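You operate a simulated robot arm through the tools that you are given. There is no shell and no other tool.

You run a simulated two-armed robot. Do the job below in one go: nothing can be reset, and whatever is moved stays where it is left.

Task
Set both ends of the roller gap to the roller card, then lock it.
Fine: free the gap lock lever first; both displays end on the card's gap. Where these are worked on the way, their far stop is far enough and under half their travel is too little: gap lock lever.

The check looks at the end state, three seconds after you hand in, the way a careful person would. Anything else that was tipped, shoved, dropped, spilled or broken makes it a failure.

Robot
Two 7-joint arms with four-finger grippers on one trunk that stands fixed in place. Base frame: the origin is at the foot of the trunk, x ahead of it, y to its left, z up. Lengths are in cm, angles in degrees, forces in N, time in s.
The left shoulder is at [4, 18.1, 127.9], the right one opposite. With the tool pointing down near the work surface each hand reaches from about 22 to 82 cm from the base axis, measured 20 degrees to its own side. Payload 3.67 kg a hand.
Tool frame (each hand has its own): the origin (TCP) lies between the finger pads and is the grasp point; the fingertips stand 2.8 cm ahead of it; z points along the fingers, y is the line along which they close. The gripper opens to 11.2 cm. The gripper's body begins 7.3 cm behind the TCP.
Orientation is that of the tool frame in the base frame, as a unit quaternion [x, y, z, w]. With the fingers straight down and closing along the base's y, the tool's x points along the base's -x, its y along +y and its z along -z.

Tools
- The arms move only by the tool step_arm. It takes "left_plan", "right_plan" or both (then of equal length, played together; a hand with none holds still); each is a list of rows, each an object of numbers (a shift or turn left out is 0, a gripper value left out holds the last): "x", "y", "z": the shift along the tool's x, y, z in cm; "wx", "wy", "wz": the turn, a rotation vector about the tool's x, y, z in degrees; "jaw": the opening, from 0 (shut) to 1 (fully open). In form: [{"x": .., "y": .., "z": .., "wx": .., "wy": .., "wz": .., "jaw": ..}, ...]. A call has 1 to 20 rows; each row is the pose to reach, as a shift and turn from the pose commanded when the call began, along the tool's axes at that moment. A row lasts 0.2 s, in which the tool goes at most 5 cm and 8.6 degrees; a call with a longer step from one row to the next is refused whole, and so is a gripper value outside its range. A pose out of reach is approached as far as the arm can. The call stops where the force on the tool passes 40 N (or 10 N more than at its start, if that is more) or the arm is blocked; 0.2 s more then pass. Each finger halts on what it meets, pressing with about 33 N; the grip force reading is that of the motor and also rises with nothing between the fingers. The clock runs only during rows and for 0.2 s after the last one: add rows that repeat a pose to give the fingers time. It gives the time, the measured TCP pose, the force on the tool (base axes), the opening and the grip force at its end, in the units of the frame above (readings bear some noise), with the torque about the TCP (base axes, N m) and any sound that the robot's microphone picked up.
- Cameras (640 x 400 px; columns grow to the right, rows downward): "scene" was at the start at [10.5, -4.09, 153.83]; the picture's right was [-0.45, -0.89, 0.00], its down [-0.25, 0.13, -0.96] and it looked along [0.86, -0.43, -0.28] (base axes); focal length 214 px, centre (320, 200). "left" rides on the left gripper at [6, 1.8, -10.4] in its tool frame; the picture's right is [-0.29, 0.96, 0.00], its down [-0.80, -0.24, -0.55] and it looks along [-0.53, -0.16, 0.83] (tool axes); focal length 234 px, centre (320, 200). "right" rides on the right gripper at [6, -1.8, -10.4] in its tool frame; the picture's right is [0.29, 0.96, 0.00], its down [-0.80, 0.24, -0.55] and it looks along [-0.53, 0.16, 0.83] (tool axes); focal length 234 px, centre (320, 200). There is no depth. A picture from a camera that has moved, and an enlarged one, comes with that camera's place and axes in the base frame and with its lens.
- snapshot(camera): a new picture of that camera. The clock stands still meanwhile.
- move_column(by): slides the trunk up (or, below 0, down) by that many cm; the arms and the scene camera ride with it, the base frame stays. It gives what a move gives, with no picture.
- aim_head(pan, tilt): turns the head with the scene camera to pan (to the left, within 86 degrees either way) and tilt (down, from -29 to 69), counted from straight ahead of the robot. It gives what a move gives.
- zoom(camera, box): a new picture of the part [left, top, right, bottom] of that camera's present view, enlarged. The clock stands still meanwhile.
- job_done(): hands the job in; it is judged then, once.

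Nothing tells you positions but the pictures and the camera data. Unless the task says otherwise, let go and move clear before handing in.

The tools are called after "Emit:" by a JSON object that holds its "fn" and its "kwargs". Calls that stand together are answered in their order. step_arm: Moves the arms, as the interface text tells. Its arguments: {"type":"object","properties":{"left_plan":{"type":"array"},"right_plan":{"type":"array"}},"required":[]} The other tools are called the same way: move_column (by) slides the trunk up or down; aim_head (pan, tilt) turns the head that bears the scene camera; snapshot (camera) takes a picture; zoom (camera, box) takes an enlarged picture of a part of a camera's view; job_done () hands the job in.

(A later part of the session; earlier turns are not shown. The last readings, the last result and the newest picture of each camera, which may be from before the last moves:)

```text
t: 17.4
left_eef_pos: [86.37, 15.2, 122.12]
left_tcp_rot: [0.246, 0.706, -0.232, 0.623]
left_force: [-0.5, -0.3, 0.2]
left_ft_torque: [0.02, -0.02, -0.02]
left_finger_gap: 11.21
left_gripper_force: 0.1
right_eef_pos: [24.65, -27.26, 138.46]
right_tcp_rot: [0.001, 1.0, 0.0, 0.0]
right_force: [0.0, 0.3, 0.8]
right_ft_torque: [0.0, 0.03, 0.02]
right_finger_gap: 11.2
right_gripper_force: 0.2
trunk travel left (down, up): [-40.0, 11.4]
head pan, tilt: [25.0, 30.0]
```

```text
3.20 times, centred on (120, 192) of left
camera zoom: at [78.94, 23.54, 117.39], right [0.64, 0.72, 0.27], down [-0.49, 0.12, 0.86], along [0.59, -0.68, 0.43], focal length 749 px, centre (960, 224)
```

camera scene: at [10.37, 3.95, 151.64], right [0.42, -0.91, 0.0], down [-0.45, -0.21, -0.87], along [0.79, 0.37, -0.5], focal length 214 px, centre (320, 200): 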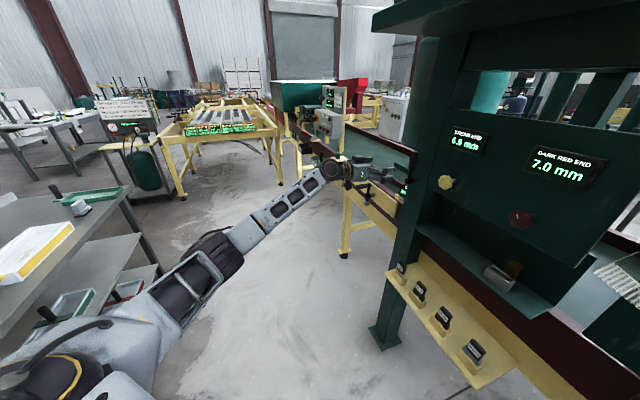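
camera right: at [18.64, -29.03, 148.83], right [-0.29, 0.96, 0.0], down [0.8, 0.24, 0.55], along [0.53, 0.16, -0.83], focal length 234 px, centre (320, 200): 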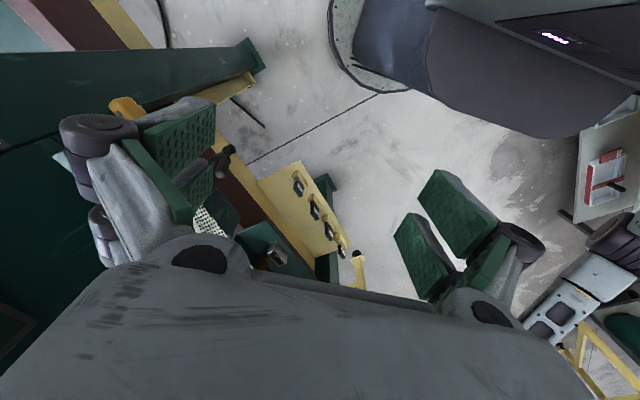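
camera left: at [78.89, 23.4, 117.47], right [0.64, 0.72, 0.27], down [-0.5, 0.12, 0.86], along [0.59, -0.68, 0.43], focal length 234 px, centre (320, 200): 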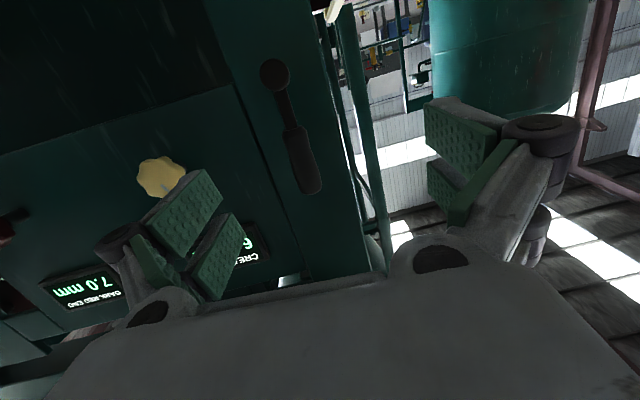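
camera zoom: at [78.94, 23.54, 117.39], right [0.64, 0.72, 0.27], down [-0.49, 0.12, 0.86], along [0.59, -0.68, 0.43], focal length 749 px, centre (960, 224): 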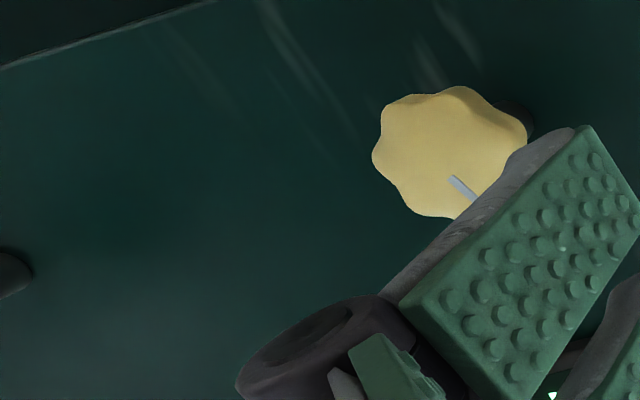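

No label is visible on the post face. I'll look at the lower-right lever with the right-hand camera, and at the rest of the frame for any writing.

Emit:
{"fn": "zoom", "kwargs": {"camera": "right", "box": [150, 110, 310, 210]}}

Emit:
{"fn": "aim_head", "kwargs": {"pan": -40, "tilt": 30}}

Emit:
{"fn": "zoom", "kwargs": {"camera": "scene", "box": [220, 200, 420, 325]}}

Emit:
{"fn": "zoom", "kwargs": {"camera": "scene", "box": [60, 110, 260, 235]}}

Emit:
{"fn": "aim_head", "kwargs": {"pan": -30, "tilt": -15}}

Emit:
{"fn": "snapshot", "kwargs": {"camera": "scene"}}

```text
4.00 times, centred on (230, 160) of right
camera zoom: at [18.64, -29.03, 148.83], right [-0.29, 0.96, 0.0], down [0.8, 0.24, 0.55], along [0.53, 0.16, -0.83], focal length 937 px, centre (680, 360)
```

zoom: 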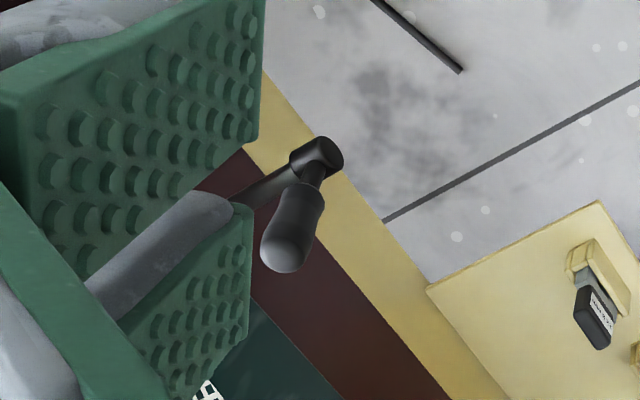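

```text
t: 18.7
left_eef_pos: [86.34, 15.08, 122.21]
left_tcp_rot: [0.246, 0.706, -0.232, 0.623]
left_force: [0.1, 0.3, 0.3]
left_ft_torque: [-0.02, -0.02, 0.0]
left_finger_gap: 11.2
left_gripper_force: 0.1
right_eef_pos: [24.65, -27.35, 138.4]
right_tcp_rot: [0.0, 1.0, 0.0, 0.0]
right_force: [0.1, -0.2, -0.1]
right_ft_torque: [-0.02, 0.02, -0.02]
right_finger_gap: 11.17
right_gripper_force: 0.1
trunk travel left (down, up): [-40.0, 11.4]
head pan, tilt: [-40.0, 30.0]
```

```text
3.20 times, centred on (320, 262) of scene
camera zoom: at [9.12, -5.67, 151.63], right [-0.64, -0.77, 0.0], down [-0.38, 0.32, -0.87], along [0.66, -0.56, -0.5], focal length 686 px, centre (320, 0)
```

zoom: 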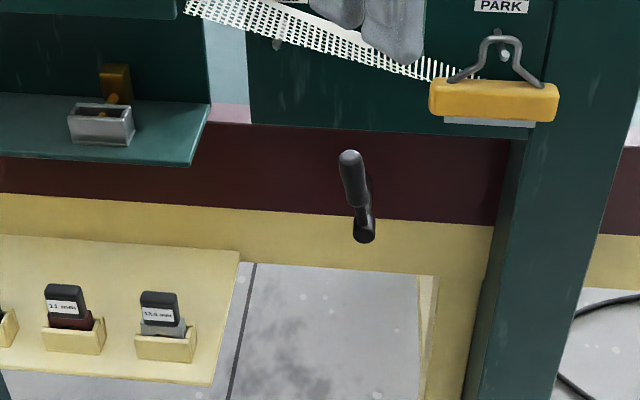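

```text
3.20 times, centred on (160, 172) of scene
camera zoom: at [9.12, -5.67, 151.63], right [-0.64, -0.77, 0.0], down [-0.38, 0.32, -0.87], along [0.66, -0.56, -0.5], focal length 686 px, centre (832, 288)
```

zoom: 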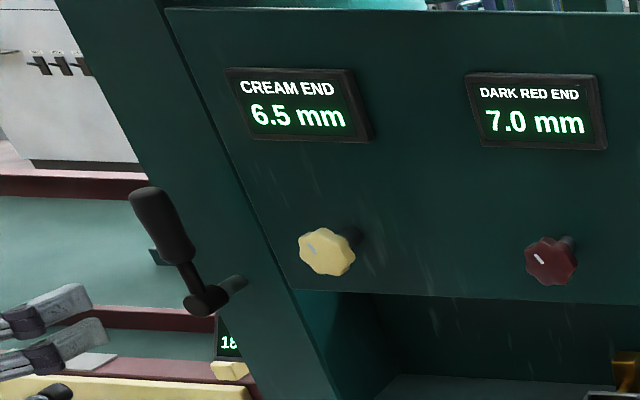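

```text
t: 19.9
left_eef_pos: [86.42, 15.12, 122.29]
left_tcp_rot: [0.246, 0.706, -0.232, 0.623]
left_force: [-0.2, -0.3, -0.6]
left_ft_torque: [-0.03, 0.01, 0.05]
left_finger_gap: 11.2
left_gripper_force: 0.1
right_eef_pos: [24.67, -27.25, 138.42]
right_tcp_rot: [0.0, 1.0, 0.001, 0.0]
right_force: [-0.1, -0.2, 0.5]
right_ft_torque: [0.01, -0.01, -0.01]
right_finger_gap: 11.19
right_gripper_force: 0.2
trunk travel left (down, up): [-40.0, 11.4]
head pan, tilt: [-30.0, -15.0]
```

```text
taken
camera scene: at [9.16, -3.89, 158.7], right [-0.5, -0.87, 0.0], down [0.22, -0.13, -0.97], along [0.84, -0.48, 0.26], focal length 214 px, centre (320, 200)
```

scene: 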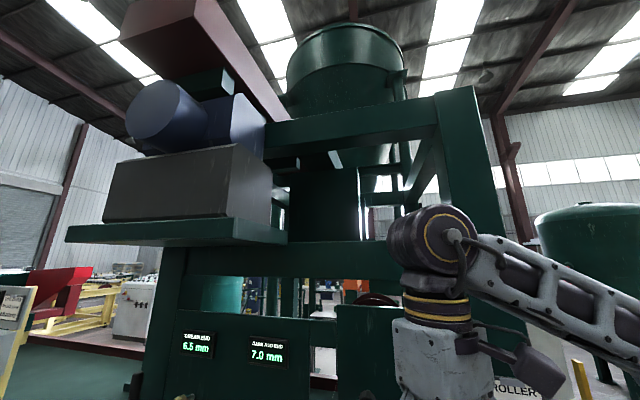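

I'll check the small brass object on the shelf too, so I don't confuse the levers.

Emit:
{"fn": "aim_head", "kwargs": {"pan": -25, "tilt": 25}}

Emit:
{"fn": "snapshot", "kwargs": {"camera": "scene"}}

Emit:
{"fn": "zoom", "kwargs": {"camera": "scene", "box": [230, 210, 310, 260]}}

Emit:
{"fn": "zoom", "kwargs": {"camera": "scene", "box": [120, 130, 220, 193]}}

```text
t: 20.9
left_eef_pos: [86.4, 15.01, 122.17]
left_tcp_rot: [0.246, 0.706, -0.232, 0.623]
left_force: [-0.1, -0.3, 0.6]
left_ft_torque: [0.03, 0.02, 0.02]
left_finger_gap: 11.21
left_gripper_force: 0.0
right_eef_pos: [24.57, -27.34, 138.47]
right_tcp_rot: [0.0, 1.0, 0.0, 0.0]
right_force: [0.0, 0.2, 1.2]
right_ft_torque: [-0.01, -0.05, -0.02]
right_finger_gap: 11.19
right_gripper_force: 0.0
trunk travel left (down, up): [-40.0, 11.4]
head pan, tilt: [-25.0, 25.0]
```

```text
taken
camera scene: at [10.53, -3.76, 152.44], right [-0.42, -0.91, 0.0], down [-0.38, 0.18, -0.91], along [0.82, -0.38, -0.42], focal length 214 px, centre (320, 200)
```

scene: 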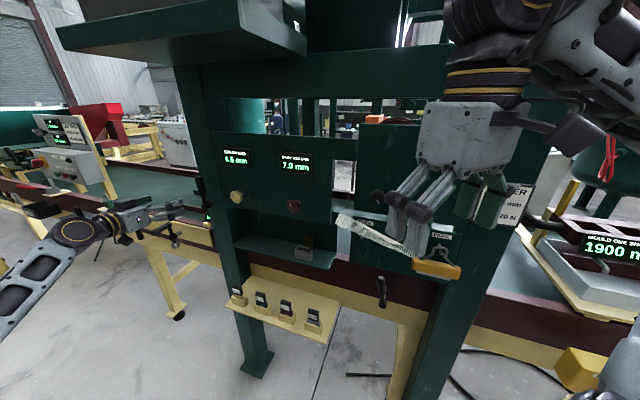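

```text
8.00 times, centred on (270, 235) of scene
camera zoom: at [10.53, -3.76, 152.44], right [-0.42, -0.91, 0.0], down [-0.38, 0.18, -0.91], along [0.82, -0.38, -0.42], focal length 1716 px, centre (720, -80)
```

zoom: 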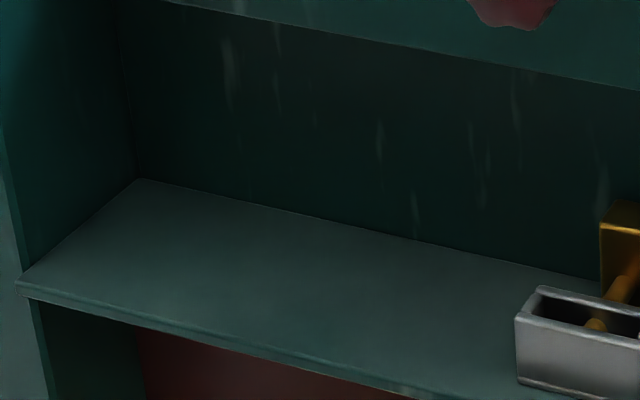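

```text
6.35 times, centred on (170, 162) of scene
camera zoom: at [10.53, -3.76, 152.44], right [-0.42, -0.91, 0.0], down [-0.38, 0.18, -0.91], along [0.82, -0.38, -0.42], focal length 1362 px, centre (1272, 444)
```

zoom: 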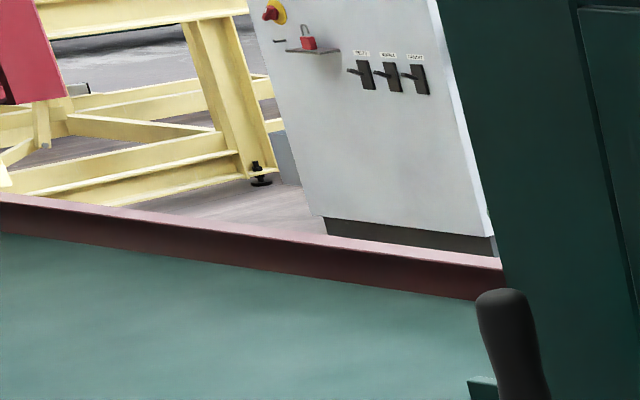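

I'll treat the post lever as the gap lock. I'm pointing the left hand more directly outward (yaw about -25°), which reaches further, and stopping about 9 cm short of the handle.

Emit:
{"fn": "step_arm", "kwargs": {"left_plan": [{"x": -0.6, "y": -1.6, "z": 0.6, "wx": -3.7, "wy": -1.7, "jaw": 0.8}, {"x": -1.25, "y": -3.2, "z": 1.25, "wx": -7.3, "wy": -3.4, "jaw": 0.6}, {"x": -1.9, "y": -4.8, "z": 1.9, "wx": -11, "wy": -5.2, "jaw": 0.5}, {"x": -2.5, "y": -6.4, "z": 2.5, "wx": -14.6, "wy": -6.9, "jaw": 0.5}, {"x": -2.5, "y": -6.4, "z": 2.5, "wx": -14.6, "wy": -6.9, "jaw": 0.5}]}}

Emit:
{"fn": "snapshot", "kwargs": {"camera": "left"}}

Emit:
{"fn": "aim_head", "kwargs": {"pan": 0, "tilt": 20}}

Emit:
{"fn": "zoom", "kwargs": {"camera": "scene", "box": [200, 130, 440, 280]}}

```text
t: 22.1
left_eef_pos: [84.6, 8.38, 124.35]
left_tcp_rot: [0.151, 0.69, -0.155, 0.691]
left_force: [0.7, 0.1, 0.3]
left_ft_torque: [0.01, 0.03, -0.01]
left_finger_gap: 5.62
left_gripper_force: 0.0
right_eef_pos: [24.68, -27.24, 138.43]
right_tcp_rot: [-0.001, 1.0, -0.001, 0.001]
right_force: [0.6, 0.6, -0.2]
right_ft_torque: [-0.01, 0.0, 0.01]
right_finger_gap: 11.19
right_gripper_force: 0.0
trunk travel left (down, up): [-40.0, 11.4]
head pan, tilt: [-25.0, 25.0]
```

```text
taken
camera left: at [75.85, 14.57, 118.32], right [0.4, 0.87, 0.28], down [-0.6, 0.02, 0.8], along [0.69, -0.49, 0.53], focal length 234 px, centre (320, 200)
```

left: 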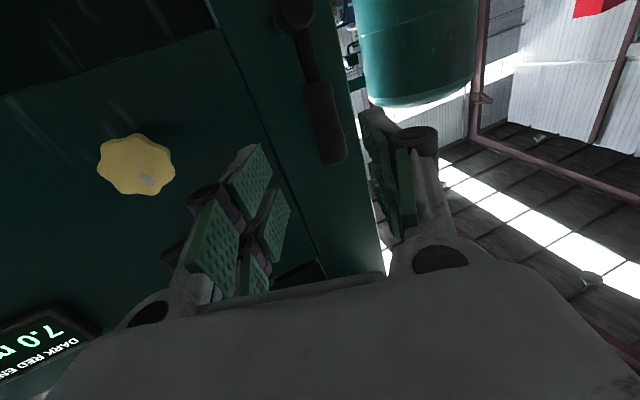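

```text
t: 23.0
left_eef_pos: [84.5, 8.47, 124.52]
left_tcp_rot: [0.15, 0.69, -0.154, 0.691]
left_force: [-0.3, 0.8, 0.3]
left_ft_torque: [0.0, -0.03, 0.0]
left_finger_gap: 5.58
left_gripper_force: 0.1
right_eef_pos: [24.61, -27.45, 138.48]
right_tcp_rot: [0.0, 1.0, 0.0, 0.0]
right_force: [0.5, -0.1, 0.6]
right_ft_torque: [0.0, -0.01, 0.0]
right_finger_gap: 11.2
right_gripper_force: 0.1
trunk travel left (down, up): [-40.0, 11.4]
head pan, tilt: [0.0, 20.0]
```

```text
2.67 times, centred on (320, 205) of scene
camera zoom: at [11.48, 0.09, 153.24], right [0.0, -1.0, 0.0], down [-0.34, 0.0, -0.94], along [0.94, 0.0, -0.34], focal length 572 px, centre (320, 187)
```

zoom: 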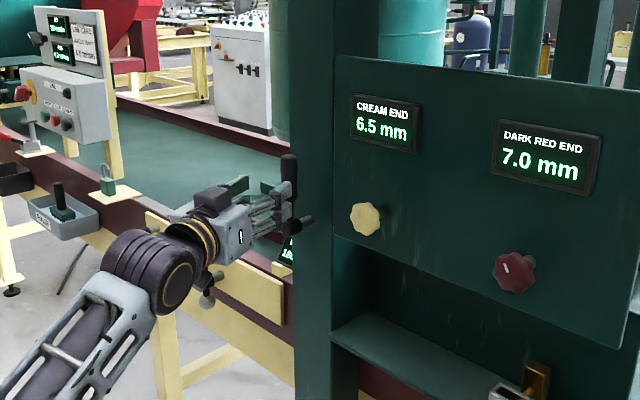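

The hand is well lined up with the handle, which sits about 0.65 cm off to tool +y and 9 cm ahead. I'll slide the open fingers around it.

Emit:
{"fn": "step_arm", "kwargs": {"left_plan": [{"y": 0.65, "z": 2}, {"y": 0.65, "z": 4}, {"y": 0.65, "z": 6}, {"y": 0.65, "z": 7.5}, {"y": 0.65, "z": 8.3}]}}

Emit:
{"fn": "snapshot", "kwargs": {"camera": "left"}}

Emit:
{"fn": "zoom", "kwargs": {"camera": "scene", "box": [240, 155, 360, 230]}}

```text
t: 24.2
left_eef_pos: [92.44, 5.54, 124.53]
left_tcp_rot: [0.151, 0.69, -0.154, 0.69]
left_force: [0.1, 0.2, 0.3]
left_ft_torque: [0.0, 0.0, 0.0]
left_finger_gap: 5.6
left_gripper_force: 0.0
right_eef_pos: [24.69, -27.33, 138.37]
right_tcp_rot: [0.0, 1.0, 0.0, 0.0]
right_force: [-1.2, -0.1, 0.0]
right_ft_torque: [-0.02, 0.02, 0.0]
right_finger_gap: 11.2
right_gripper_force: 0.0
trunk travel left (down, up): [-40.0, 11.4]
head pan, tilt: [0.0, 20.0]
```

```text
taken
camera left: at [83.65, 11.62, 118.44], right [0.4, 0.87, 0.28], down [-0.6, 0.02, 0.8], along [0.69, -0.49, 0.53], focal length 234 px, centre (320, 200)
```

left: 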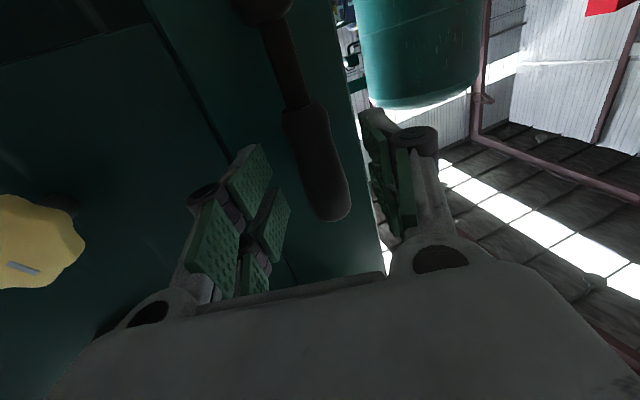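

```text
5.33 times, centred on (300, 192) of scene
camera zoom: at [11.49, 0.11, 153.24], right [0.0, -1.0, 0.0], down [-0.34, 0.0, -0.94], along [0.94, 0.0, -0.34], focal length 1144 px, centre (427, 240)
```

zoom: 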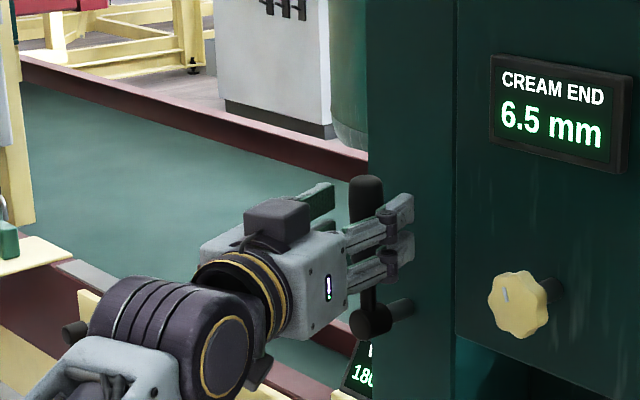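

The handle is caged between the fingers. I'll narrow the jaws for less slack and nudge it gently toward the panel side to see which way the lever swings.

Emit:
{"fn": "step_arm", "kwargs": {"left_plan": [{"z": 0.8, "jaw": 0.4}, {"z": 0.8, "jaw": 0.34}, {"z": 0.8, "jaw": 0.34}, {"y": -0.5, "z": 0.6, "jaw": 0.34}, {"y": -0.9, "z": 0.4, "jaw": 0.34}, {"y": -1.3, "z": 0.3, "jaw": 0.34}, {"y": -1.7, "z": 0.1, "jaw": 0.34}]}}

Emit:
{"fn": "snapshot", "kwargs": {"camera": "left"}}

Emit:
{"fn": "zoom", "kwargs": {"camera": "scene", "box": [240, 155, 360, 230]}}

```text
t: 25.8
left_eef_pos: [92.04, 4.44, 124.51]
left_tcp_rot: [0.149, 0.691, -0.154, 0.69]
left_force: [21.0, 9.8, 5.2]
left_ft_torque: [0.32, -0.65, 0.01]
left_finger_gap: 4.61
left_gripper_force: 7.1
right_eef_pos: [24.97, -27.05, 138.47]
right_tcp_rot: [-0.001, 1.0, -0.001, -0.002]
right_force: [0.4, -0.2, 0.7]
right_ft_torque: [-0.01, 0.02, -0.02]
right_finger_gap: 11.21
right_gripper_force: 0.1
trunk travel left (down, up): [-40.0, 11.4]
head pan, tilt: [0.0, 20.0]
```

```text
taken
camera left: at [83.36, 10.5, 118.37], right [0.4, 0.87, 0.28], down [-0.6, 0.02, 0.8], along [0.69, -0.49, 0.53], focal length 234 px, centre (320, 200)
```

left: 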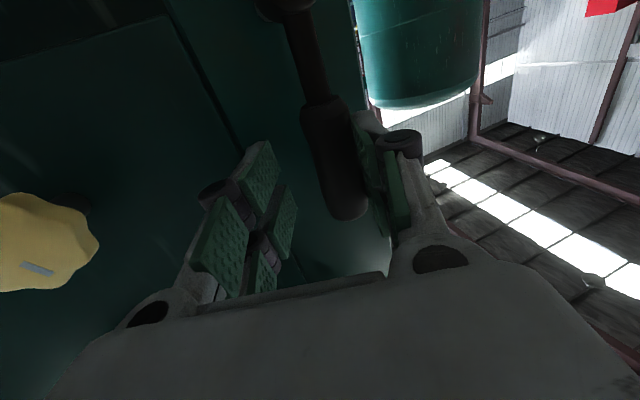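

```text
5.33 times, centred on (300, 192) of scene
camera zoom: at [11.87, 0.35, 153.21], right [0.0, -1.0, 0.0], down [-0.34, 0.0, -0.94], along [0.94, 0.0, -0.34], focal length 1144 px, centre (427, 240)
```

zoom: 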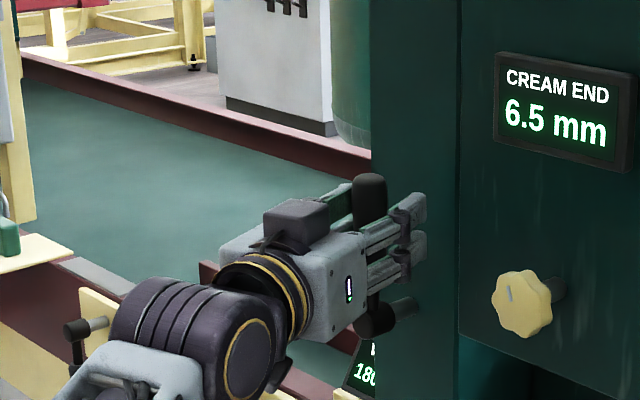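

Pushing toward the panel meets a firm stop and the handle didn't move. I'll ease off and push the other way, to the left.

Emit:
{"fn": "step_arm", "kwargs": {"left_plan": [{"y": 0.9, "z": 0.3}, {"y": 1.7, "z": 0.6}, {"y": 2.2, "z": 0.8}, {"y": 2.7, "z": 1.0}, {"y": 3.1, "z": 1.15}, {"y": 3.5, "z": 1.3}]}}

Emit:
{"fn": "snapshot", "kwargs": {"camera": "left"}}

Emit:
{"fn": "zoom", "kwargs": {"camera": "scene", "box": [240, 155, 360, 230]}}

```text
t: 27.2
left_eef_pos: [94.26, 6.46, 124.72]
left_tcp_rot: [0.151, 0.69, -0.155, 0.691]
left_force: [0.4, -5.8, 0.7]
left_ft_torque: [-0.15, 0.08, -0.04]
left_finger_gap: 4.18
left_gripper_force: 3.0
right_eef_pos: [24.57, -27.61, 138.41]
right_tcp_rot: [-0.001, 1.0, 0.001, 0.0]
right_force: [0.5, -0.4, 0.3]
right_ft_torque: [0.01, 0.05, 0.0]
right_finger_gap: 11.2
right_gripper_force: 0.0
trunk travel left (down, up): [-40.0, 11.4]
head pan, tilt: [0.0, 20.0]
```

```text
taken
camera left: at [85.64, 12.49, 118.56], right [0.4, 0.87, 0.28], down [-0.6, 0.02, 0.8], along [0.69, -0.49, 0.53], focal length 234 px, centre (320, 200)
```

left: 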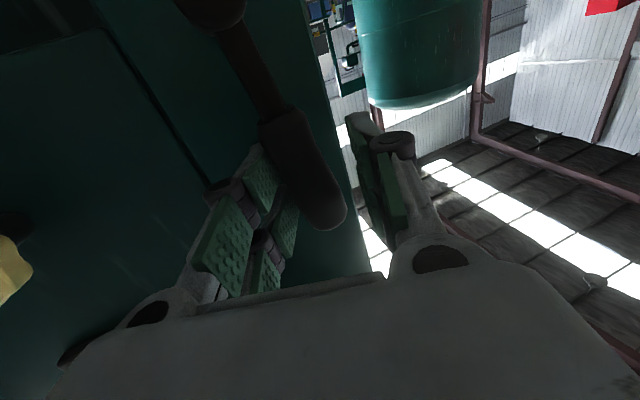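

```text
5.33 times, centred on (300, 192) of scene
camera zoom: at [11.53, -0.02, 153.24], right [0.0, -1.0, 0.0], down [-0.34, 0.0, -0.94], along [0.94, 0.0, -0.34], focal length 1144 px, centre (427, 240)
```

zoom: 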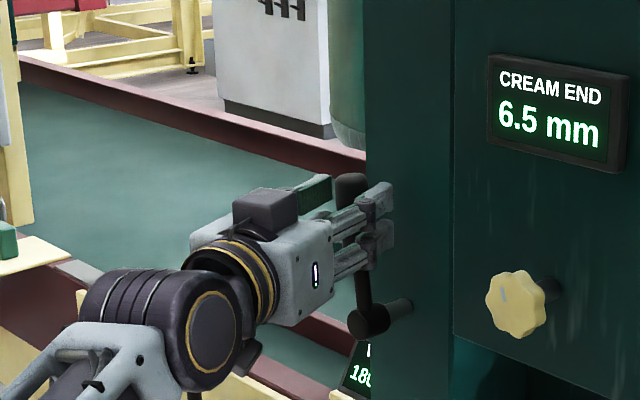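

The lever swings to the left with only about 6 N, so it frees counter-clockwise. I'll follow its arc around the hub, rolling the hand with it and drawing in slightly along the handle to save reach.

Emit:
{"fn": "step_arm", "kwargs": {"left_plan": [{"x": 0.6, "y": 0.5, "z": 0, "wz": -8}, {"x": 1.4, "y": 1.1, "z": -0.3, "wz": -16}, {"x": 2.1, "y": 1.65, "z": -0.33, "wz": -22}, {"x": 2.66, "y": 2.05, "z": -0.32, "wz": -28}, {"x": 3.25, "y": 2.35, "z": -0.35, "wz": -33}, {"x": 3.82, "y": 2.63, "z": -0.37, "wz": -37}]}}

Emit:
{"fn": "snapshot", "kwargs": {"camera": "left"}}

Emit:
{"fn": "zoom", "kwargs": {"camera": "scene", "box": [240, 155, 360, 230]}}

```text
t: 28.6
left_eef_pos: [95.07, 8.94, 120.84]
left_tcp_rot: [-0.076, 0.702, -0.367, 0.606]
left_force: [-0.4, -1.7, 1.0]
left_ft_torque: [-0.03, -0.01, -0.05]
left_finger_gap: 3.89
left_gripper_force: 0.7
right_eef_pos: [24.52, -27.26, 138.41]
right_tcp_rot: [0.0, 1.0, 0.0, 0.0]
right_force: [0.2, 0.6, -0.3]
right_ft_torque: [-0.02, 0.01, 0.0]
right_finger_gap: 11.2
right_gripper_force: 0.1
trunk travel left (down, up): [-40.0, 11.4]
head pan, tilt: [0.0, 20.0]
```

```text
taken
camera left: at [84.68, 11.52, 114.9], right [0.39, 0.85, -0.35], down [-0.38, 0.5, 0.78], along [0.84, -0.17, 0.52], focal length 234 px, centre (320, 200)
```

left: 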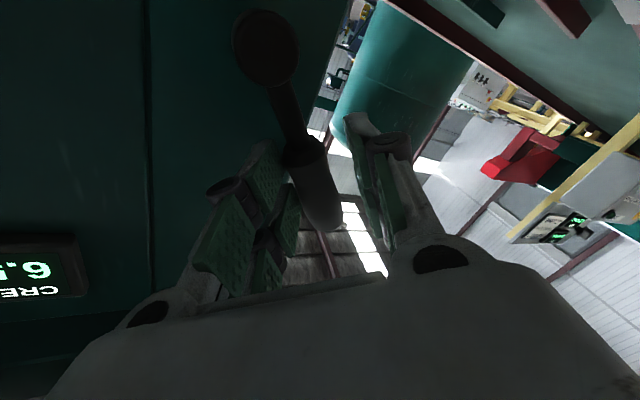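

```text
5.33 times, centred on (300, 192) of scene
camera zoom: at [11.48, 0.11, 153.24], right [0.0, -1.0, 0.0], down [-0.34, 0.0, -0.94], along [0.94, 0.0, -0.34], focal length 1144 px, centre (427, 240)
```

zoom: 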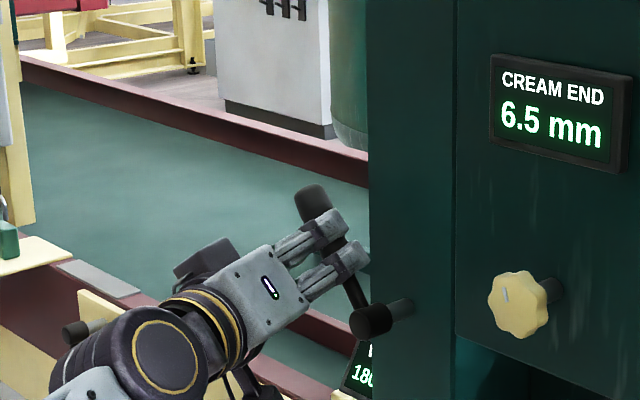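

The lever follows well and is now at about 40°. I'll continue along the arc toward its far stop.

Emit:
{"fn": "step_arm", "kwargs": {"left_plan": [{"x": 0.2, "y": 0.85, "z": 0.2, "wz": -8}, {"x": 0.5, "y": 1.65, "z": 0.4, "wz": -16}, {"x": 0.95, "y": 2.45, "z": 0.55, "wz": -24}, {"x": 1.5, "y": 3.15, "z": 0.7, "wz": -32}]}}

Emit:
{"fn": "snapshot", "kwargs": {"camera": "left"}}

Emit:
{"fn": "zoom", "kwargs": {"camera": "scene", "box": [240, 155, 360, 230]}}

```text
t: 29.6
left_eef_pos: [96.33, 10.14, 117.65]
left_tcp_rot: [-0.268, 0.654, -0.519, 0.481]
left_force: [-0.9, 0.1, 0.8]
left_ft_torque: [-0.02, -0.03, -0.05]
left_finger_gap: 3.84
left_gripper_force: 0.1
right_eef_pos: [24.59, -27.33, 138.46]
right_tcp_rot: [0.0, 1.0, 0.0, 0.0]
right_force: [-0.5, 0.3, -0.8]
right_ft_torque: [0.01, 0.0, 0.03]
right_finger_gap: 11.19
right_gripper_force: 0.1
trunk travel left (down, up): [-40.0, 11.4]
head pan, tilt: [0.0, 20.0]
```

```text
taken
camera left: at [84.82, 10.23, 113.7], right [0.26, 0.55, -0.8], down [-0.22, 0.83, 0.5], along [0.94, 0.05, 0.34], focal length 234 px, centre (320, 200)
```

left: 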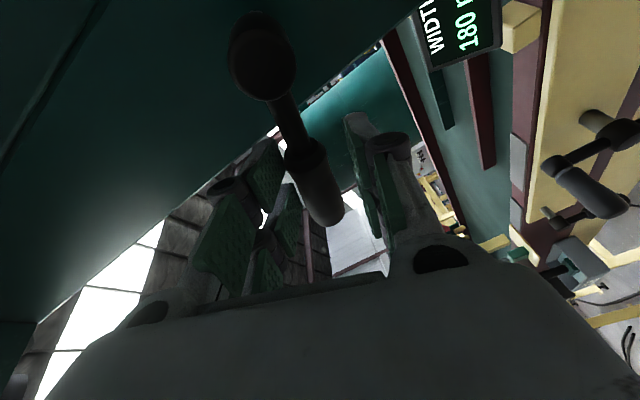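

```text
5.33 times, centred on (300, 192) of scene
camera zoom: at [11.48, 0.14, 153.24], right [0.0, -1.0, 0.0], down [-0.34, 0.0, -0.94], along [0.94, 0.0, -0.34], focal length 1144 px, centre (427, 240)
```

zoom: 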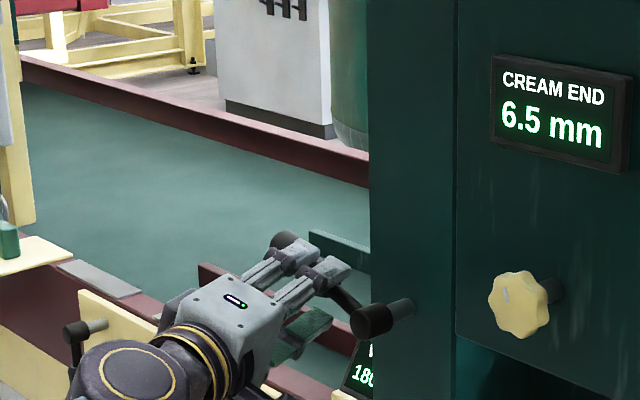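

There's almost no resistance at about 68°. I'm continuing until the stop is felt.

Emit:
{"fn": "step_arm", "kwargs": {"left_plan": [{"x": 0.1, "y": 0.55, "z": 0.1, "wz": -7}, {"x": 0.35, "y": 1.2, "z": 0.15, "wz": -14}, {"x": 0.58, "y": 1.87, "z": 0.17, "wz": -21}]}}

Emit:
{"fn": "zoom", "kwargs": {"camera": "scene", "box": [240, 155, 360, 230]}}

Emit:
{"fn": "snapshot", "kwargs": {"camera": "left"}}

```text
t: 30.4
left_eef_pos: [96.04, 9.87, 116.96]
left_tcp_rot: [0.377, -0.592, 0.601, -0.382]
left_force: [-11.7, -7.1, 27.6]
left_ft_torque: [0.19, -1.1, -0.18]
left_finger_gap: 5.29
left_gripper_force: 14.0
right_eef_pos: [23.97, -27.48, 138.55]
right_tcp_rot: [0.0, 1.0, 0.001, 0.003]
right_force: [0.2, 0.1, 0.9]
right_ft_torque: [0.0, -0.01, 0.02]
right_finger_gap: 11.19
right_gripper_force: 0.1
trunk travel left (down, up): [-40.0, 11.4]
head pan, tilt: [0.0, 20.0]
```

```text
5.33 times, centred on (300, 192) of scene
camera zoom: at [10.72, -0.09, 153.32], right [0.0, -1.0, 0.0], down [-0.34, 0.0, -0.94], along [0.94, 0.0, -0.34], focal length 1144 px, centre (427, 240)
```

zoom: 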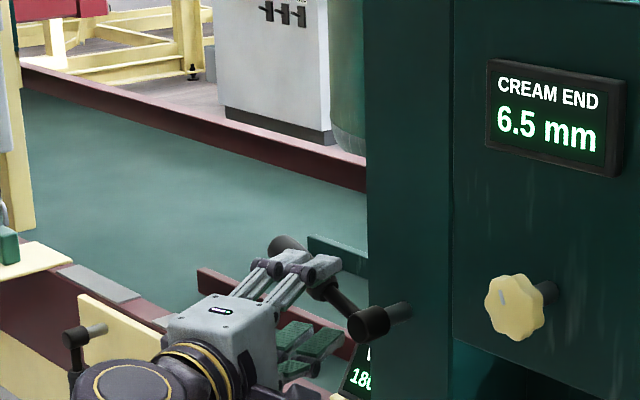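

```text
taken
camera left: at [84.12, 8.99, 114.86], right [0.13, 0.25, -0.96], down [-0.17, 0.96, 0.23], along [0.98, 0.13, 0.17], focal length 234 px, centre (320, 200)
```

left: 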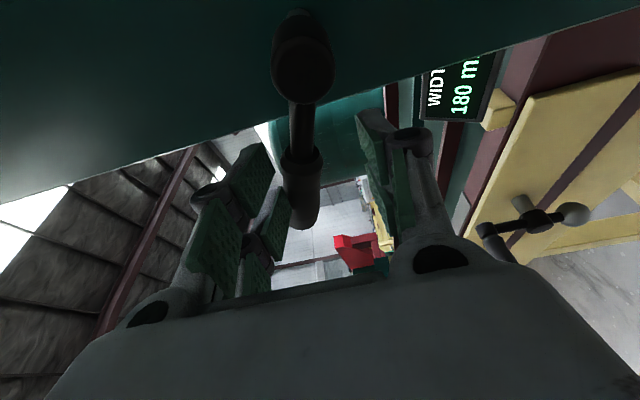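

The lever hit its far stop with a clear upward reaction of about 28 N, at roughly 70°. I'll relieve the pressure, open the fingers and back straight out.

Emit:
{"fn": "step_arm", "kwargs": {"left_plan": [{"y": -0.7}, {"y": -1.5}, {"y": -1.7, "jaw": 0.5}, {"y": -1.7, "jaw": 0.6}, {"y": -1.7, "z": -2, "jaw": 0.6}, {"y": -1.7, "z": -5, "jaw": 0.6}, {"y": -1.7, "z": -9, "jaw": 0.6}, {"y": -1.7, "z": -12, "jaw": 0.6}]}}

Emit:
{"fn": "snapshot", "kwargs": {"camera": "scene"}}

Emit:
{"fn": "zoom", "kwargs": {"camera": "scene", "box": [240, 155, 360, 230]}}

Emit:
{"fn": "snapshot", "kwargs": {"camera": "left"}}

```text
t: 32.2
left_eef_pos: [85.78, 15.47, 117.51]
left_tcp_rot: [0.382, -0.594, 0.598, -0.379]
left_force: [-0.5, -0.9, 0.2]
left_ft_torque: [0.0, 0.02, -0.01]
left_finger_gap: 6.69
left_gripper_force: 0.1
right_eef_pos: [24.48, -27.3, 138.31]
right_tcp_rot: [-0.001, 1.0, 0.0, 0.001]
right_force: [0.2, -0.6, 0.0]
right_ft_torque: [0.01, 0.0, 0.03]
right_finger_gap: 11.19
right_gripper_force: 0.1
trunk travel left (down, up): [-40.0, 11.4]
head pan, tilt: [0.0, 20.0]
```

```text
taken
camera scene: at [11.41, 0.18, 153.24], right [0.0, -1.0, 0.0], down [-0.34, 0.0, -0.94], along [0.94, 0.0, -0.34], focal length 214 px, centre (320, 200)
```

scene: 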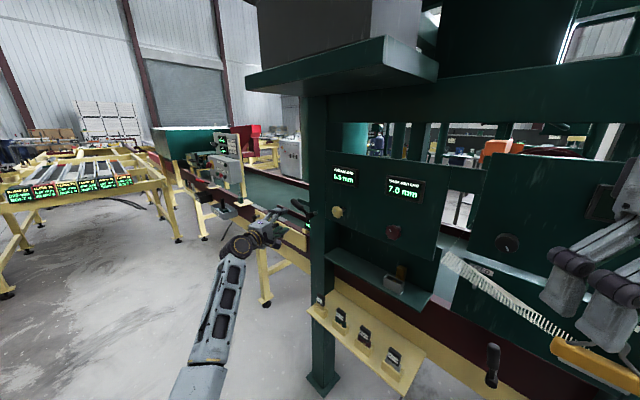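

```text
5.33 times, centred on (300, 192) of scene
camera zoom: at [11.41, 0.18, 153.24], right [0.0, -1.0, 0.0], down [-0.34, 0.0, -0.94], along [0.94, 0.0, -0.34], focal length 1144 px, centre (427, 240)
```

zoom: 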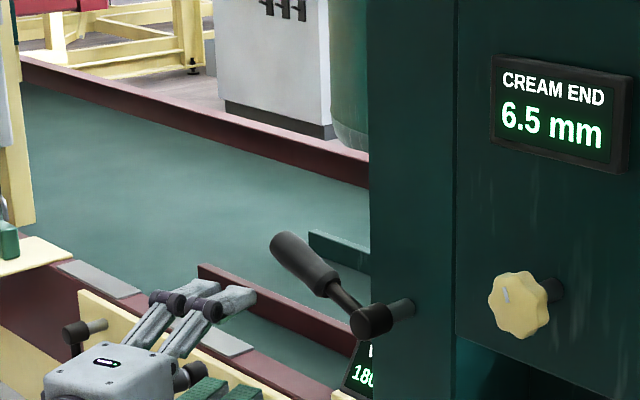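

```text
taken
camera left: at [73.82, 14.46, 115.56], right [0.12, 0.26, -0.96], down [-0.17, 0.96, 0.23], along [0.98, 0.13, 0.16], focal length 234 px, centre (320, 200)
```

left: 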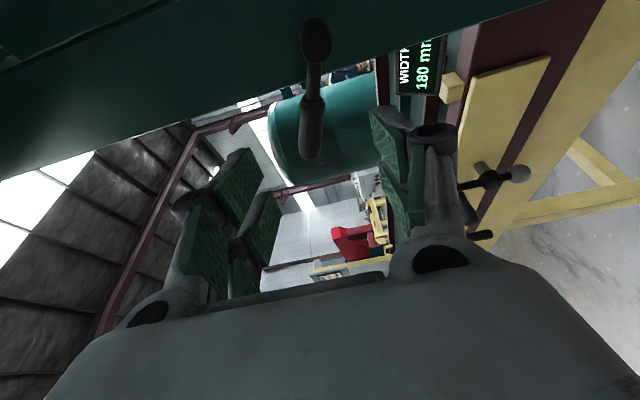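

The lever stays freed at its far stop. Next is the cream knob: I'll bring the left hand to about 10 cm in front of it, facing along the panel normal with the fingers level.

Emit:
{"fn": "step_arm", "kwargs": {"left_plan": [{"x": 1.5, "y": -0.4, "z": -1.5, "wx": 1.5, "wy": 1.5, "wz": 8.1}, {"x": 3, "y": -0.8, "z": -2.5, "wx": 3.1, "wy": 3.1, "wz": 16.1}, {"x": 4.5, "y": -1.2, "z": -3, "wx": 4.6, "wy": 4.6, "wz": 24.2}, {"x": 6, "y": -1.6, "z": -3, "wx": 6.1, "wy": 6.1, "wz": 32.3}, {"x": 7.5, "y": -2, "z": -3, "wx": 7.7, "wy": 7.7, "wz": 40.4}, {"x": 9, "y": -2.3, "z": -2.8, "wx": 9.2, "wy": 9.2, "wz": 48.4}, {"x": 10.5, "y": -2.7, "z": -2.5, "wx": 10.8, "wy": 10.8, "wz": 56.5}, {"x": 12, "y": -3.1, "z": -2.2, "wx": 12.3, "wy": 12.3, "wz": 64.6}, {"x": 13.5, "y": -3.5, "z": -1.9, "wx": 13.8, "wy": 13.8, "wz": 72.7}, {"x": 15, "y": -3.9, "z": -1.6, "wx": 15.4, "wy": 15.4, "wz": 80.7}, {"x": 16.5, "y": -4.3, "z": -1.3, "wx": 16.9, "wy": 16.9, "wz": 88.8}]}}

Emit:
{"fn": "snapshot", "kwargs": {"camera": "left"}}

Emit:
{"fn": "snapshot", "kwargs": {"camera": "scene"}}

Emit:
{"fn": "zoom", "kwargs": {"camera": "scene", "box": [240, 130, 440, 255]}}

```text
t: 34.6
left_eef_pos: [77.41, 0.97, 121.69]
left_tcp_rot: [0.278, 0.649, -0.281, 0.65]
left_force: [0.5, -0.2, 0.8]
left_ft_torque: [0.01, -0.03, -0.01]
left_finger_gap: 6.69
left_gripper_force: 0.1
right_eef_pos: [24.69, -27.34, 138.34]
right_tcp_rot: [0.0, 1.0, 0.0, 0.0]
right_force: [0.0, -0.1, 0.6]
right_ft_torque: [0.04, 0.01, -0.01]
right_finger_gap: 11.22
right_gripper_force: 0.1
trunk travel left (down, up): [-40.0, 11.4]
head pan, tilt: [0.0, 20.0]
```

```text
taken
camera left: at [71.63, 9.88, 115.62], right [0.69, 0.66, 0.28], down [-0.55, 0.24, 0.8], along [0.46, -0.71, 0.53], focal length 234 px, centre (320, 200)
```

left: 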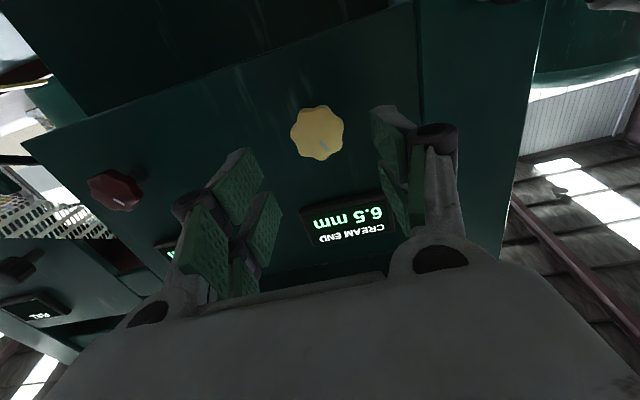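

```text
taken
camera scene: at [11.49, 0.09, 153.24], right [0.0, -1.0, 0.0], down [-0.34, 0.0, -0.94], along [0.94, 0.0, -0.34], focal length 214 px, centre (320, 200)
```

scene: 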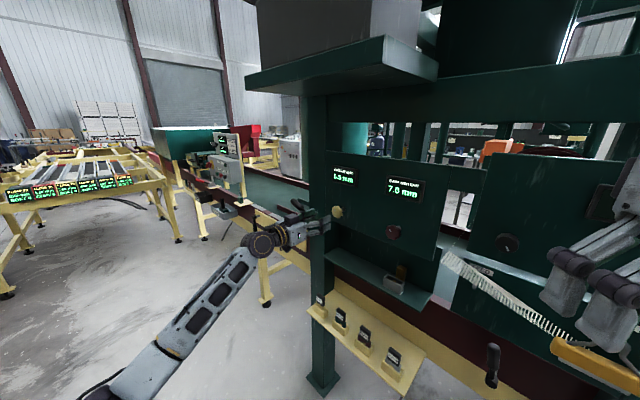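

```text
3.20 times, centred on (340, 192) of scene
camera zoom: at [11.49, 0.09, 153.24], right [0.0, -1.0, 0.0], down [-0.34, 0.0, -0.94], along [0.94, 0.0, -0.34], focal length 686 px, centre (256, 224)
```

zoom: 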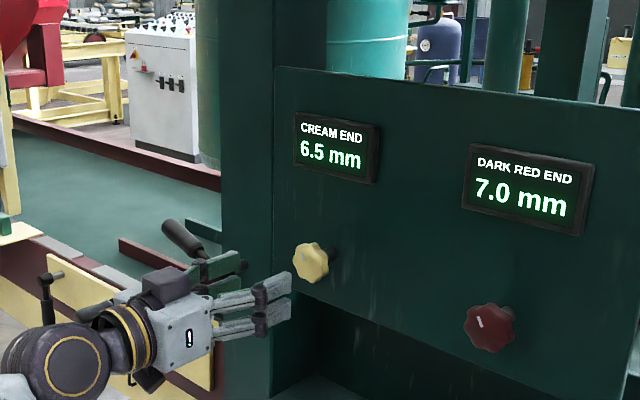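

The lineup is good: the cream knob's face is about 9.8 cm ahead and 0.3 cm off centre. I'll move in around it with the jaws open, staying clear of the panel behind.

Emit:
{"fn": "step_arm", "kwargs": {"left_plan": [{"y": -0.3, "z": 3, "jaw": 0.7}, {"y": -0.3, "z": 6, "jaw": 0.7}, {"y": -0.3, "z": 8, "jaw": 0.7}, {"y": -0.3, "z": 9.5, "jaw": 0.7}]}}

Emit:
{"fn": "snapshot", "kwargs": {"camera": "left"}}

Emit:
{"fn": "zoom", "kwargs": {"camera": "scene", "box": [240, 130, 440, 255]}}

```text
t: 35.6
left_eef_pos: [83.91, -6.12, 121.56]
left_tcp_rot: [0.276, 0.65, -0.282, 0.65]
left_force: [0.1, -1.2, 0.6]
left_ft_torque: [0.04, -0.02, 0.02]
left_finger_gap: 7.82
left_gripper_force: 0.1
right_eef_pos: [24.61, -27.53, 138.48]
right_tcp_rot: [0.001, 1.0, 0.0, 0.0]
right_force: [0.5, -0.5, -0.2]
right_ft_torque: [0.05, 0.0, 0.02]
right_finger_gap: 11.18
right_gripper_force: 0.0
trunk travel left (down, up): [-40.0, 11.4]
head pan, tilt: [0.0, 20.0]
```

```text
taken
camera left: at [77.99, 2.71, 115.46], right [0.69, 0.66, 0.28], down [-0.55, 0.24, 0.8], along [0.46, -0.71, 0.53], focal length 234 px, centre (320, 200)
```

left: 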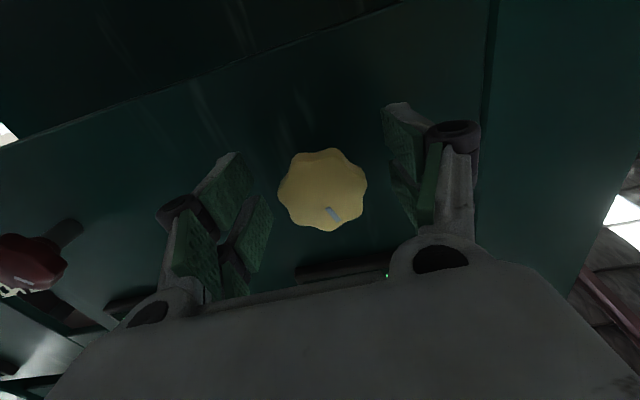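

```text
3.20 times, centred on (340, 192) of scene
camera zoom: at [11.53, 0.02, 153.23], right [0.0, -1.0, 0.0], down [-0.34, 0.0, -0.94], along [0.94, 0.0, -0.34], focal length 686 px, centre (256, 224)
```

zoom: 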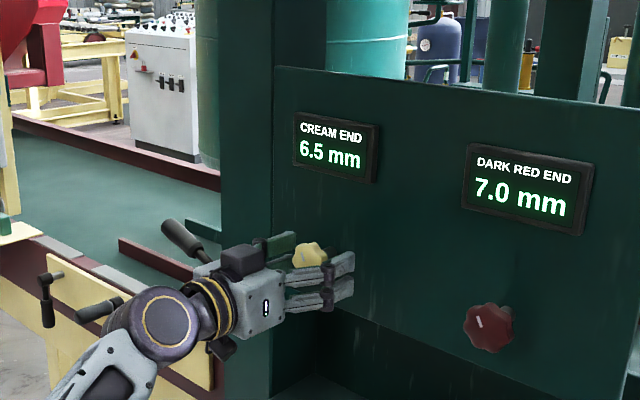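

Now centred on the knob. I'll make a small correction (0.3 cm up, 0.6 cm deeper) and close the grip.

Emit:
{"fn": "step_arm", "kwargs": {"left_plan": [{"x": -0.3, "z": 0.6, "jaw": 0.7}, {"x": -0.3, "z": 0.6, "jaw": 0.7}, {"x": -0.3, "z": 0.6, "jaw": 0.4}, {"x": -0.3, "z": 0.6, "jaw": 0.3}, {"x": -0.3, "z": 0.6, "jaw": 0.3}]}}

Emit:
{"fn": "snapshot", "kwargs": {"camera": "left"}}

```text
t: 36.8
left_eef_pos: [84.41, -6.49, 122.03]
left_tcp_rot: [0.277, 0.649, -0.281, 0.65]
left_force: [0.8, 0.6, -0.6]
left_ft_torque: [-0.11, -0.16, 0.48]
left_finger_gap: 4.26
left_gripper_force: 44.9
right_eef_pos: [24.66, -27.29, 138.36]
right_tcp_rot: [0.0, 1.0, 0.0, 0.0]
right_force: [-0.4, 0.3, 0.0]
right_ft_torque: [0.0, 0.01, 0.0]
right_finger_gap: 11.19
right_gripper_force: 0.1
trunk travel left (down, up): [-40.0, 11.4]
head pan, tilt: [0.0, 20.0]
```

```text
taken
camera left: at [78.43, 2.33, 115.86], right [0.69, 0.66, 0.28], down [-0.55, 0.24, 0.8], along [0.46, -0.71, 0.53], focal length 234 px, centre (320, 200)
```

left: 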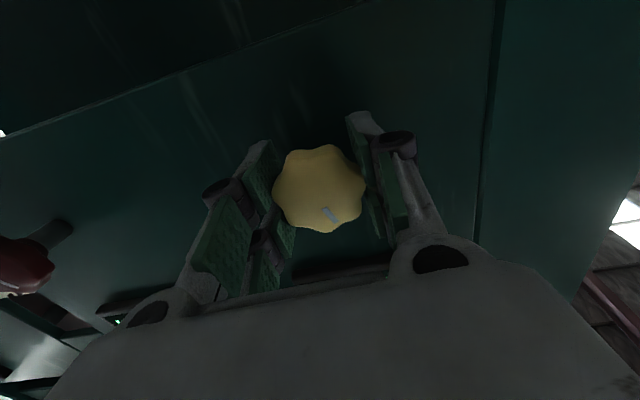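

The knob is gripped, with a 4.3 cm gap. I'll turn it 16° clockwise as a test and read the display.

Emit:
{"fn": "step_arm", "kwargs": {"left_plan": [{"wz": 4}, {"wz": 8}, {"wz": 12}, {"wz": 16}, {"wz": 16}]}}

Emit:
{"fn": "zoom", "kwargs": {"camera": "scene", "box": [260, 130, 460, 255]}}

Emit:
{"fn": "snapshot", "kwargs": {"camera": "left"}}

```text
t: 38.0
left_eef_pos: [84.32, -6.43, 122.04]
left_tcp_rot: [0.364, 0.605, -0.187, 0.683]
left_force: [-4.3, 3.0, -3.6]
left_ft_torque: [0.28, 0.26, 0.34]
left_finger_gap: 4.24
left_gripper_force: 45.0
right_eef_pos: [24.51, -27.22, 138.45]
right_tcp_rot: [0.0, 1.0, 0.0, 0.0]
right_force: [-0.9, -0.1, 1.0]
right_ft_torque: [0.0, 0.02, 0.02]
right_finger_gap: 11.2
right_gripper_force: 0.1
trunk travel left (down, up): [-40.0, 11.4]
head pan, tilt: [0.0, 20.0]
```

```text
3.20 times, centred on (360, 192) of scene
camera zoom: at [11.45, 0.19, 153.24], right [0.0, -1.0, 0.0], down [-0.34, 0.0, -0.94], along [0.94, 0.0, -0.34], focal length 686 px, centre (192, 224)
```

zoom: 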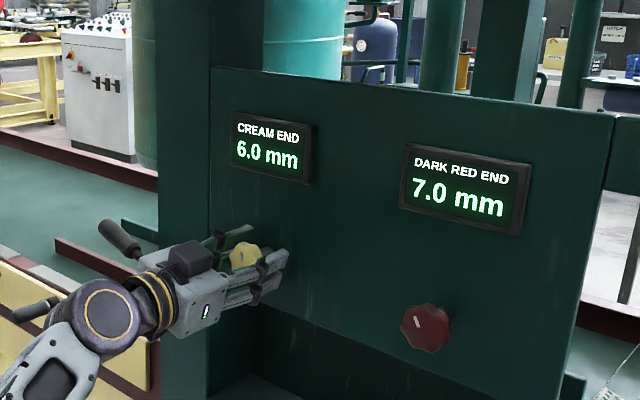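

```text
taken
camera left: at [79.58, 3.43, 116.6], right [0.61, 0.58, 0.54], down [-0.71, 0.1, 0.7], along [0.36, -0.81, 0.47], focal length 234 px, centre (320, 200)
```

left: 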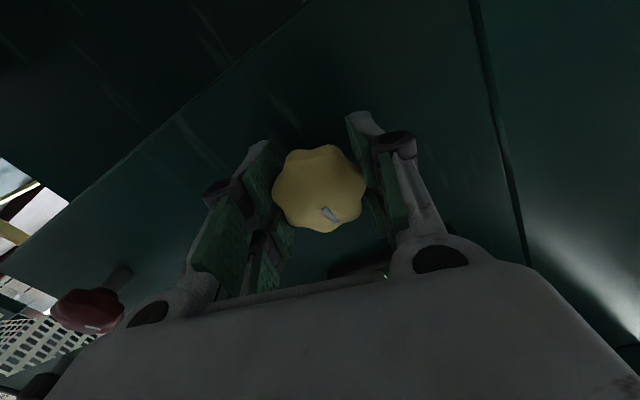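

Clockwise lowers it: 6.5 became 6.0 for about 16°. I'll turn counter-clockwise about 40° and read again.

Emit:
{"fn": "step_arm", "kwargs": {"left_plan": [{"wz": -5}, {"wz": -10}, {"wz": -15}, {"wz": -20}, {"wz": -25}, {"wz": -30}, {"wz": -35}, {"wz": -40}, {"wz": -40}]}}

Emit:
{"fn": "zoom", "kwargs": {"camera": "scene", "box": [260, 130, 460, 255]}}

Emit:
{"fn": "snapshot", "kwargs": {"camera": "left"}}

```text
t: 40.0
left_eef_pos: [84.32, -6.47, 122.02]
left_tcp_rot: [0.135, 0.694, -0.41, 0.577]
left_force: [-11.8, 2.7, -15.7]
left_ft_torque: [-0.09, -0.08, 0.59]
left_finger_gap: 4.26
left_gripper_force: 45.0
right_eef_pos: [24.75, -27.33, 138.34]
right_tcp_rot: [0.0, 1.0, 0.0, 0.0]
right_force: [0.6, -0.4, 0.0]
right_ft_torque: [-0.01, -0.02, -0.03]
right_finger_gap: 11.22
right_gripper_force: 0.0
trunk travel left (down, up): [-40.0, 11.4]
head pan, tilt: [0.0, 20.0]
```

```text
3.20 times, centred on (360, 192) of scene
camera zoom: at [11.48, 0.18, 153.23], right [0.0, -1.0, 0.0], down [-0.34, 0.0, -0.94], along [0.94, 0.0, -0.34], focal length 686 px, centre (192, 224)
```

zoom: 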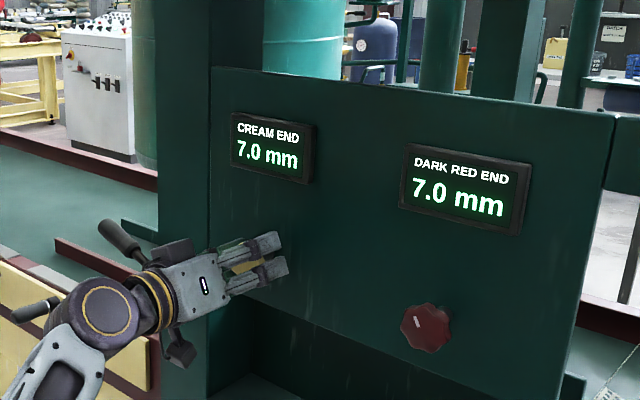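

```text
taken
camera left: at [76.56, 0.55, 115.7], right [0.72, 0.68, -0.13], down [-0.3, 0.48, 0.82], along [0.63, -0.55, 0.55], focal length 234 px, centre (320, 200)
```

left: 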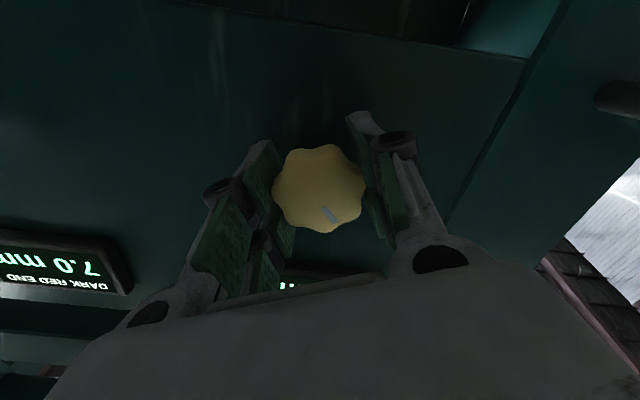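

It now reads 7.0 mm, at about 24° counter-clockwise from the start. I'll continue in the same direction with regular readings.

Emit:
{"fn": "step_arm", "kwargs": {"left_plan": [{"wz": -4}, {"wz": -8}, {"wz": -12}, {"wz": -16}, {"wz": -16}]}}

Emit:
{"fn": "zoom", "kwargs": {"camera": "scene", "box": [260, 130, 460, 255]}}

```text
t: 41.2
left_eef_pos: [84.31, -6.54, 122.05]
left_tcp_rot: [0.036, 0.706, -0.486, 0.515]
left_force: [-12.8, 3.9, -17.5]
left_ft_torque: [-0.01, 0.01, 0.51]
left_finger_gap: 4.24
left_gripper_force: 45.0
right_eef_pos: [24.71, -27.3, 138.44]
right_tcp_rot: [0.001, 1.0, 0.0, 0.0]
right_force: [-0.4, -0.8, -0.4]
right_ft_torque: [-0.02, 0.0, -0.04]
right_finger_gap: 11.19
right_gripper_force: 0.1
trunk travel left (down, up): [-40.0, 11.4]
head pan, tilt: [0.0, 20.0]
```

```text
3.20 times, centred on (360, 192) of scene
camera zoom: at [11.52, 0.2, 153.23], right [0.0, -1.0, 0.0], down [-0.34, 0.0, -0.94], along [0.94, 0.0, -0.34], focal length 686 px, centre (192, 224)
```

zoom: 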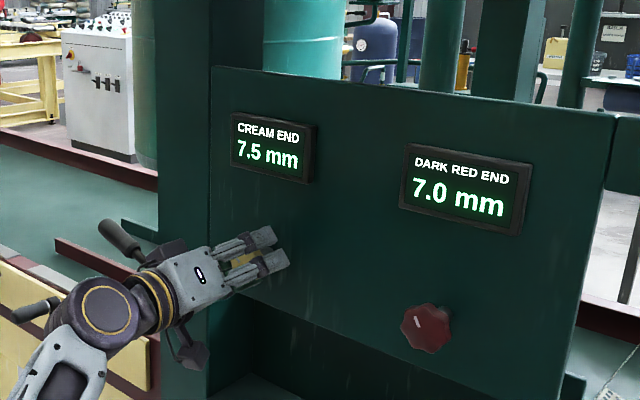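

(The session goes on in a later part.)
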